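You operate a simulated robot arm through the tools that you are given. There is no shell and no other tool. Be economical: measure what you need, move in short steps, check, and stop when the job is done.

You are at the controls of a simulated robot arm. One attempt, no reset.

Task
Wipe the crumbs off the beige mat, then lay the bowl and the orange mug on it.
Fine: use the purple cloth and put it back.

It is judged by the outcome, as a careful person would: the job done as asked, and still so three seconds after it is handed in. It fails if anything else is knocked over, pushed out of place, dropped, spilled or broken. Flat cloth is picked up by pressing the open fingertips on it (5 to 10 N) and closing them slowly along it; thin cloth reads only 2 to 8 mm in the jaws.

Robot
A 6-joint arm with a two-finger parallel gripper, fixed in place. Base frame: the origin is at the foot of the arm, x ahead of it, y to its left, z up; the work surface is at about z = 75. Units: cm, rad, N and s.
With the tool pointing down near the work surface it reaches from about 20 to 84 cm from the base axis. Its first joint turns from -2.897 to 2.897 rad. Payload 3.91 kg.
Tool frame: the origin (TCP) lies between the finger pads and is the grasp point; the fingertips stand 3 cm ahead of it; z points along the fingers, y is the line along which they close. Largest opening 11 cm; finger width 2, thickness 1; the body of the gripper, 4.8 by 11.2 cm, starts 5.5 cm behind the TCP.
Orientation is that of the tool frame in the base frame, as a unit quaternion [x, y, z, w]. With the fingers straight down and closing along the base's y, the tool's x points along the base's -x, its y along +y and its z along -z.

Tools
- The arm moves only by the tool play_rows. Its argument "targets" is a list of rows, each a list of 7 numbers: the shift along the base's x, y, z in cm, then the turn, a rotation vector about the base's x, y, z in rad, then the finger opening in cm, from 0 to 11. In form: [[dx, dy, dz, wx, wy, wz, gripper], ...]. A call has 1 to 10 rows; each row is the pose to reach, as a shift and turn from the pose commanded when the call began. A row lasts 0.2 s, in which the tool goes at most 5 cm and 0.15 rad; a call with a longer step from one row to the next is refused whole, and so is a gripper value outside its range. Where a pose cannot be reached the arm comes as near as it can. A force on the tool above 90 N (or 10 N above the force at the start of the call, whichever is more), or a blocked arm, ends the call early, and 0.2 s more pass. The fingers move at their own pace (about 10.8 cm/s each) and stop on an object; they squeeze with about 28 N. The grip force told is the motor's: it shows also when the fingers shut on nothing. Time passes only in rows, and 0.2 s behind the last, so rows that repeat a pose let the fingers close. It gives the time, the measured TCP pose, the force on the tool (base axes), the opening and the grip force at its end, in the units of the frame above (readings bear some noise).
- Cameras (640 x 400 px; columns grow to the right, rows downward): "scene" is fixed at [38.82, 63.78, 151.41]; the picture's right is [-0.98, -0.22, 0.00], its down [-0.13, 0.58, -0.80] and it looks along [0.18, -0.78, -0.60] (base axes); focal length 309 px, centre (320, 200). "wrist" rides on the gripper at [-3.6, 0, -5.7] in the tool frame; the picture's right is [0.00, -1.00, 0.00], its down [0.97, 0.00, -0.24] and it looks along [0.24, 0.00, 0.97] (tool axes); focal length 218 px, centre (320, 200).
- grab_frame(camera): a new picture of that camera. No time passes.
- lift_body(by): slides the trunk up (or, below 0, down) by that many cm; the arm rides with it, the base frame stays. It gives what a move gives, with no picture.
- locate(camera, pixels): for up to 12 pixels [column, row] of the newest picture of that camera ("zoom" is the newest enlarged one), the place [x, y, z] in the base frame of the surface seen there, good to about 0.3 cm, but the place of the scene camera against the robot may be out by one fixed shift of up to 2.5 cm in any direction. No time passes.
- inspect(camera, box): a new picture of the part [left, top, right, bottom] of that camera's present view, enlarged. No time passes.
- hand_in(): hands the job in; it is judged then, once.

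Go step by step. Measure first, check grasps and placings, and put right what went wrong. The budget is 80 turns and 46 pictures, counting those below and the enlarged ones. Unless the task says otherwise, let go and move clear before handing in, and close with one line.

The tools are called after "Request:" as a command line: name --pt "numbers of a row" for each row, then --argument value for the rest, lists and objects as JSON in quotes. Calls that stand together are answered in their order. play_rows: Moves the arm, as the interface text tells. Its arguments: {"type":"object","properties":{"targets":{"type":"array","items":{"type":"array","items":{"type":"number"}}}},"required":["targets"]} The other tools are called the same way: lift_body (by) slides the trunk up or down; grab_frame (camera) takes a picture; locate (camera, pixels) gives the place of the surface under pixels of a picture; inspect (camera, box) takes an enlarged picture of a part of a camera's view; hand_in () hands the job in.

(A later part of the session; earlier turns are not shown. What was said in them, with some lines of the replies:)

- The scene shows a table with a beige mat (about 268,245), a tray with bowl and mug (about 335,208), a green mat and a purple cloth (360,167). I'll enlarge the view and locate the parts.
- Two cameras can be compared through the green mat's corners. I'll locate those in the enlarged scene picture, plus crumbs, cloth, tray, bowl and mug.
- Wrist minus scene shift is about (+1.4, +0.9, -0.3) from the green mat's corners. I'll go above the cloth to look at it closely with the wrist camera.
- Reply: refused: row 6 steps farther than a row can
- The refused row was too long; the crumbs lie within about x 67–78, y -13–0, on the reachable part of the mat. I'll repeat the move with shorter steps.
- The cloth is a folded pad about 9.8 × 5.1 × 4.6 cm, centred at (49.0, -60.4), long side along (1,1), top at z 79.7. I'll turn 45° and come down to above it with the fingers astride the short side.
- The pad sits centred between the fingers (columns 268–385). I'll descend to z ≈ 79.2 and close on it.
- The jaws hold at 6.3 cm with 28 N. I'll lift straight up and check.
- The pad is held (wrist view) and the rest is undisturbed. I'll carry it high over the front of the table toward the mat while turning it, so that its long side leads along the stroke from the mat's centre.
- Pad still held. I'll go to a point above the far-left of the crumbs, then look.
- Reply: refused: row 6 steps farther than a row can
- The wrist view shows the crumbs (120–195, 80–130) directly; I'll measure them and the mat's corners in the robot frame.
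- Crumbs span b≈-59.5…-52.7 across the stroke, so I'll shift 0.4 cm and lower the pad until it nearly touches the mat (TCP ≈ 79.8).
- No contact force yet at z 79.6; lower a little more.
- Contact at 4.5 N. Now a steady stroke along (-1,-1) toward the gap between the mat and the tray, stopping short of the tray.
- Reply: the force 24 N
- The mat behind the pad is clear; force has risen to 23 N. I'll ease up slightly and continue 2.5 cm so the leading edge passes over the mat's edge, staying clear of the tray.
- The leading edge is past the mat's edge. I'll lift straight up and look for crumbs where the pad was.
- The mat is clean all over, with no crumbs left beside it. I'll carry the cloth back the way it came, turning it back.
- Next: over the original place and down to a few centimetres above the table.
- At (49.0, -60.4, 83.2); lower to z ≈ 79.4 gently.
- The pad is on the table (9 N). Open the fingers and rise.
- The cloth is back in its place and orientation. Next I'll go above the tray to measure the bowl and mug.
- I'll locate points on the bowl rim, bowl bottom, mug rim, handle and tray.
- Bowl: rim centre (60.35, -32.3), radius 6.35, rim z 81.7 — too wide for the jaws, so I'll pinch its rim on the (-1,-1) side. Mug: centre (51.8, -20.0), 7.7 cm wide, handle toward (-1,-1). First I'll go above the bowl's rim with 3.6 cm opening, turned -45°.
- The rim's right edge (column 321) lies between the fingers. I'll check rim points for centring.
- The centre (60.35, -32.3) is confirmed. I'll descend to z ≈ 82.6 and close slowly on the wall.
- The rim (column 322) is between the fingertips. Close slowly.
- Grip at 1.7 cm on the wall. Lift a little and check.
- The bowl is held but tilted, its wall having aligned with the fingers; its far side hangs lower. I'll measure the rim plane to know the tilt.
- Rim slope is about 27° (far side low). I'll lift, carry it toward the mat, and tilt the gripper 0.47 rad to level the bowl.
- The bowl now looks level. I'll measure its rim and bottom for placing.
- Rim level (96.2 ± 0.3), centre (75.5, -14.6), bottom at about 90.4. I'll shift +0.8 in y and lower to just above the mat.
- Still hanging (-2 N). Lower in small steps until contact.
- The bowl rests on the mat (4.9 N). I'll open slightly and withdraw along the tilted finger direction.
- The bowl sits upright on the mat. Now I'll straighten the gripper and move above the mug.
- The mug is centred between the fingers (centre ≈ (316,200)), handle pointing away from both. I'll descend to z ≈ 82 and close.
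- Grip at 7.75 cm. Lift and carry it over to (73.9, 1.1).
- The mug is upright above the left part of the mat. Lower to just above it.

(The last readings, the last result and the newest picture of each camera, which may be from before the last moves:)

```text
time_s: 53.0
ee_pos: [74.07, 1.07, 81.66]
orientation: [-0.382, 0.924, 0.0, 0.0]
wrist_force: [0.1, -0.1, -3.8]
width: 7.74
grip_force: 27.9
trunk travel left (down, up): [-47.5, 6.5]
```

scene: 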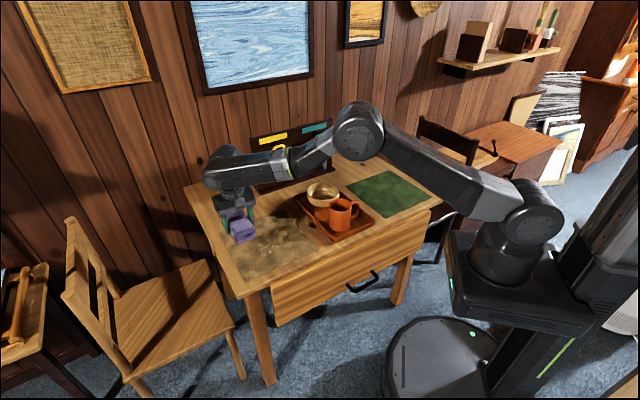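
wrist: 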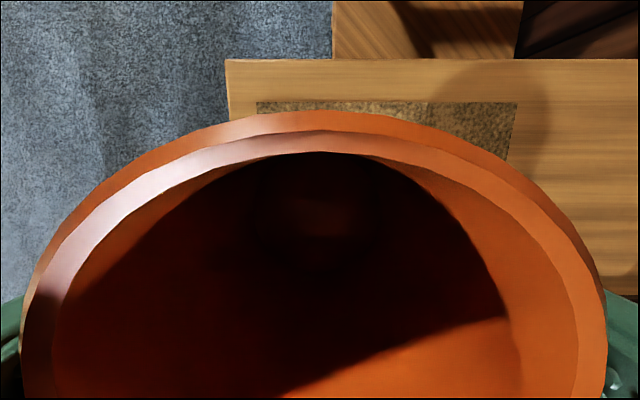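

Request:
play_rows --pt "0 0 -0.15 0 0 0 6" --pt "0 0 -0.3 0 0 0 6" --pt "0 0 -0.3 0 0 0 6"

```text
time_s: 53.8
ee_pos: [73.99, 1.01, 81.28]
orientation: [-0.382, 0.924, 0.0, 0.0]
wrist_force: [0.3, 0.4, -2.6]
width: 7.76
grip_force: 27.6
trunk travel left (down, up): [-47.5, 6.5]
```

Request:
play_rows --pt "0 0 -0.15 0 0 0 6" --pt "0 0 -0.25 0 0 0 6" --pt "0 0 -0.25 0 0 0 6"

```text
time_s: 54.6
ee_pos: [73.87, 1.03, 81.14]
orientation: [-0.382, 0.924, -0.001, 0.002]
wrist_force: [-0.2, -0.1, 2.7]
width: 7.76
grip_force: 28.2
trunk travel left (down, up): [-47.5, 6.5]
```

Contact (+2.7 N). Open and rise clear.

Request:
play_rows --pt "0 0 0 0 0 0 8.2" --pt "0 0 0 0 0 0 9" --pt "0 0 0 0 0 0 10.5" --pt "0 0 0 0 0 0 10.8" --pt "0 0 3 0 0 0 10.8" --pt "0 0 7 0 0 0 10.8" --pt "0 0 11 0 0 0 10.8" --pt "0 0 15 0 0 0 10.8" --pt "-3 0 18 0 0 0 10.8" --pt "-7 0 20 0 0 0 10.8"

Request:
play_rows --pt "-4 0 1 0 0 0 10.8" --pt "-8 1 1 0 0 0 10.8" --pt "-12 2 1 0 0 0 10.8" --pt "-16 2 1 0 0 0 10.8" --pt "-20 2 1 0 0 0 10.8" --pt "-24 2 1 0 0 0 10.8"

Request:
grab_frame --camera "scene"

Request:
inspect --camera "scene" --box '[200, 130, 400, 300]'

```text
time_s: 56.8
ee_pos: [66.77, 1.2, 101.33]
orientation: [-0.382, 0.924, 0.0, 0.0]
wrist_force: [0.9, 0.7, 0.5]
width: 10.8
grip_force: 0.1
trunk travel left (down, up): [-47.5, 6.5]
```

```text
time_s: 58.2
ee_pos: [42.75, 3.06, 101.88]
orientation: [-0.383, 0.924, 0.0, 0.001]
wrist_force: [1.0, 0.5, 0.6]
width: 10.77
grip_force: 0.0
trunk travel left (down, up): [-47.5, 6.5]
```

```text
15 pictures are left
```

scene: 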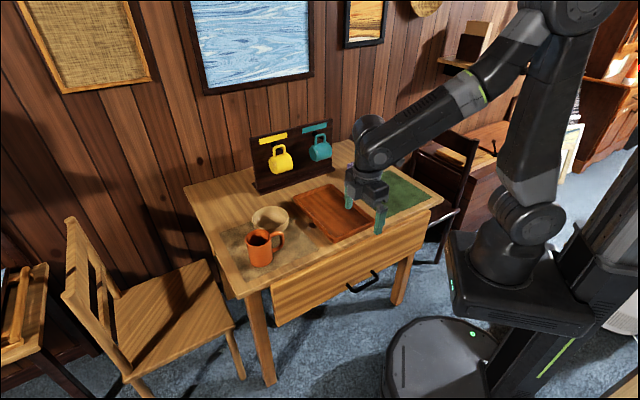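

```text
2.35 times, centred on (300, 215) of scene
```

zoom: 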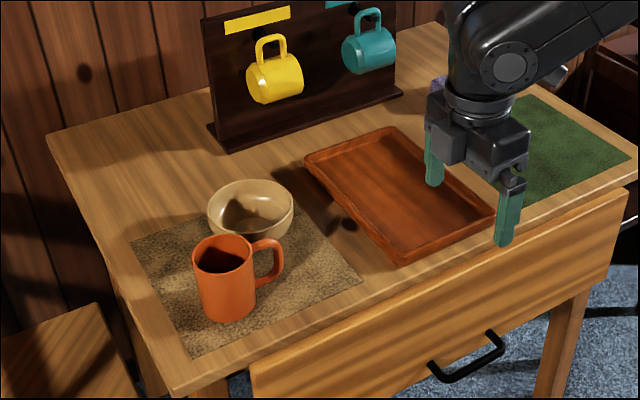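

The bowl (pixel 270,218) and the orange mug (262,247) both stand upright on the clean mat. The cloth was put back where it started, the tray and hanging mugs look undisturbed, and the arm is clear, so I'll hand in.

Request:
hand_in

```text
The job is handed in.
```

I wiped the crumbs off the beige mat with the purple cloth and put the cloth back in its place; the bowl and orange mug now stand upright on the mat.
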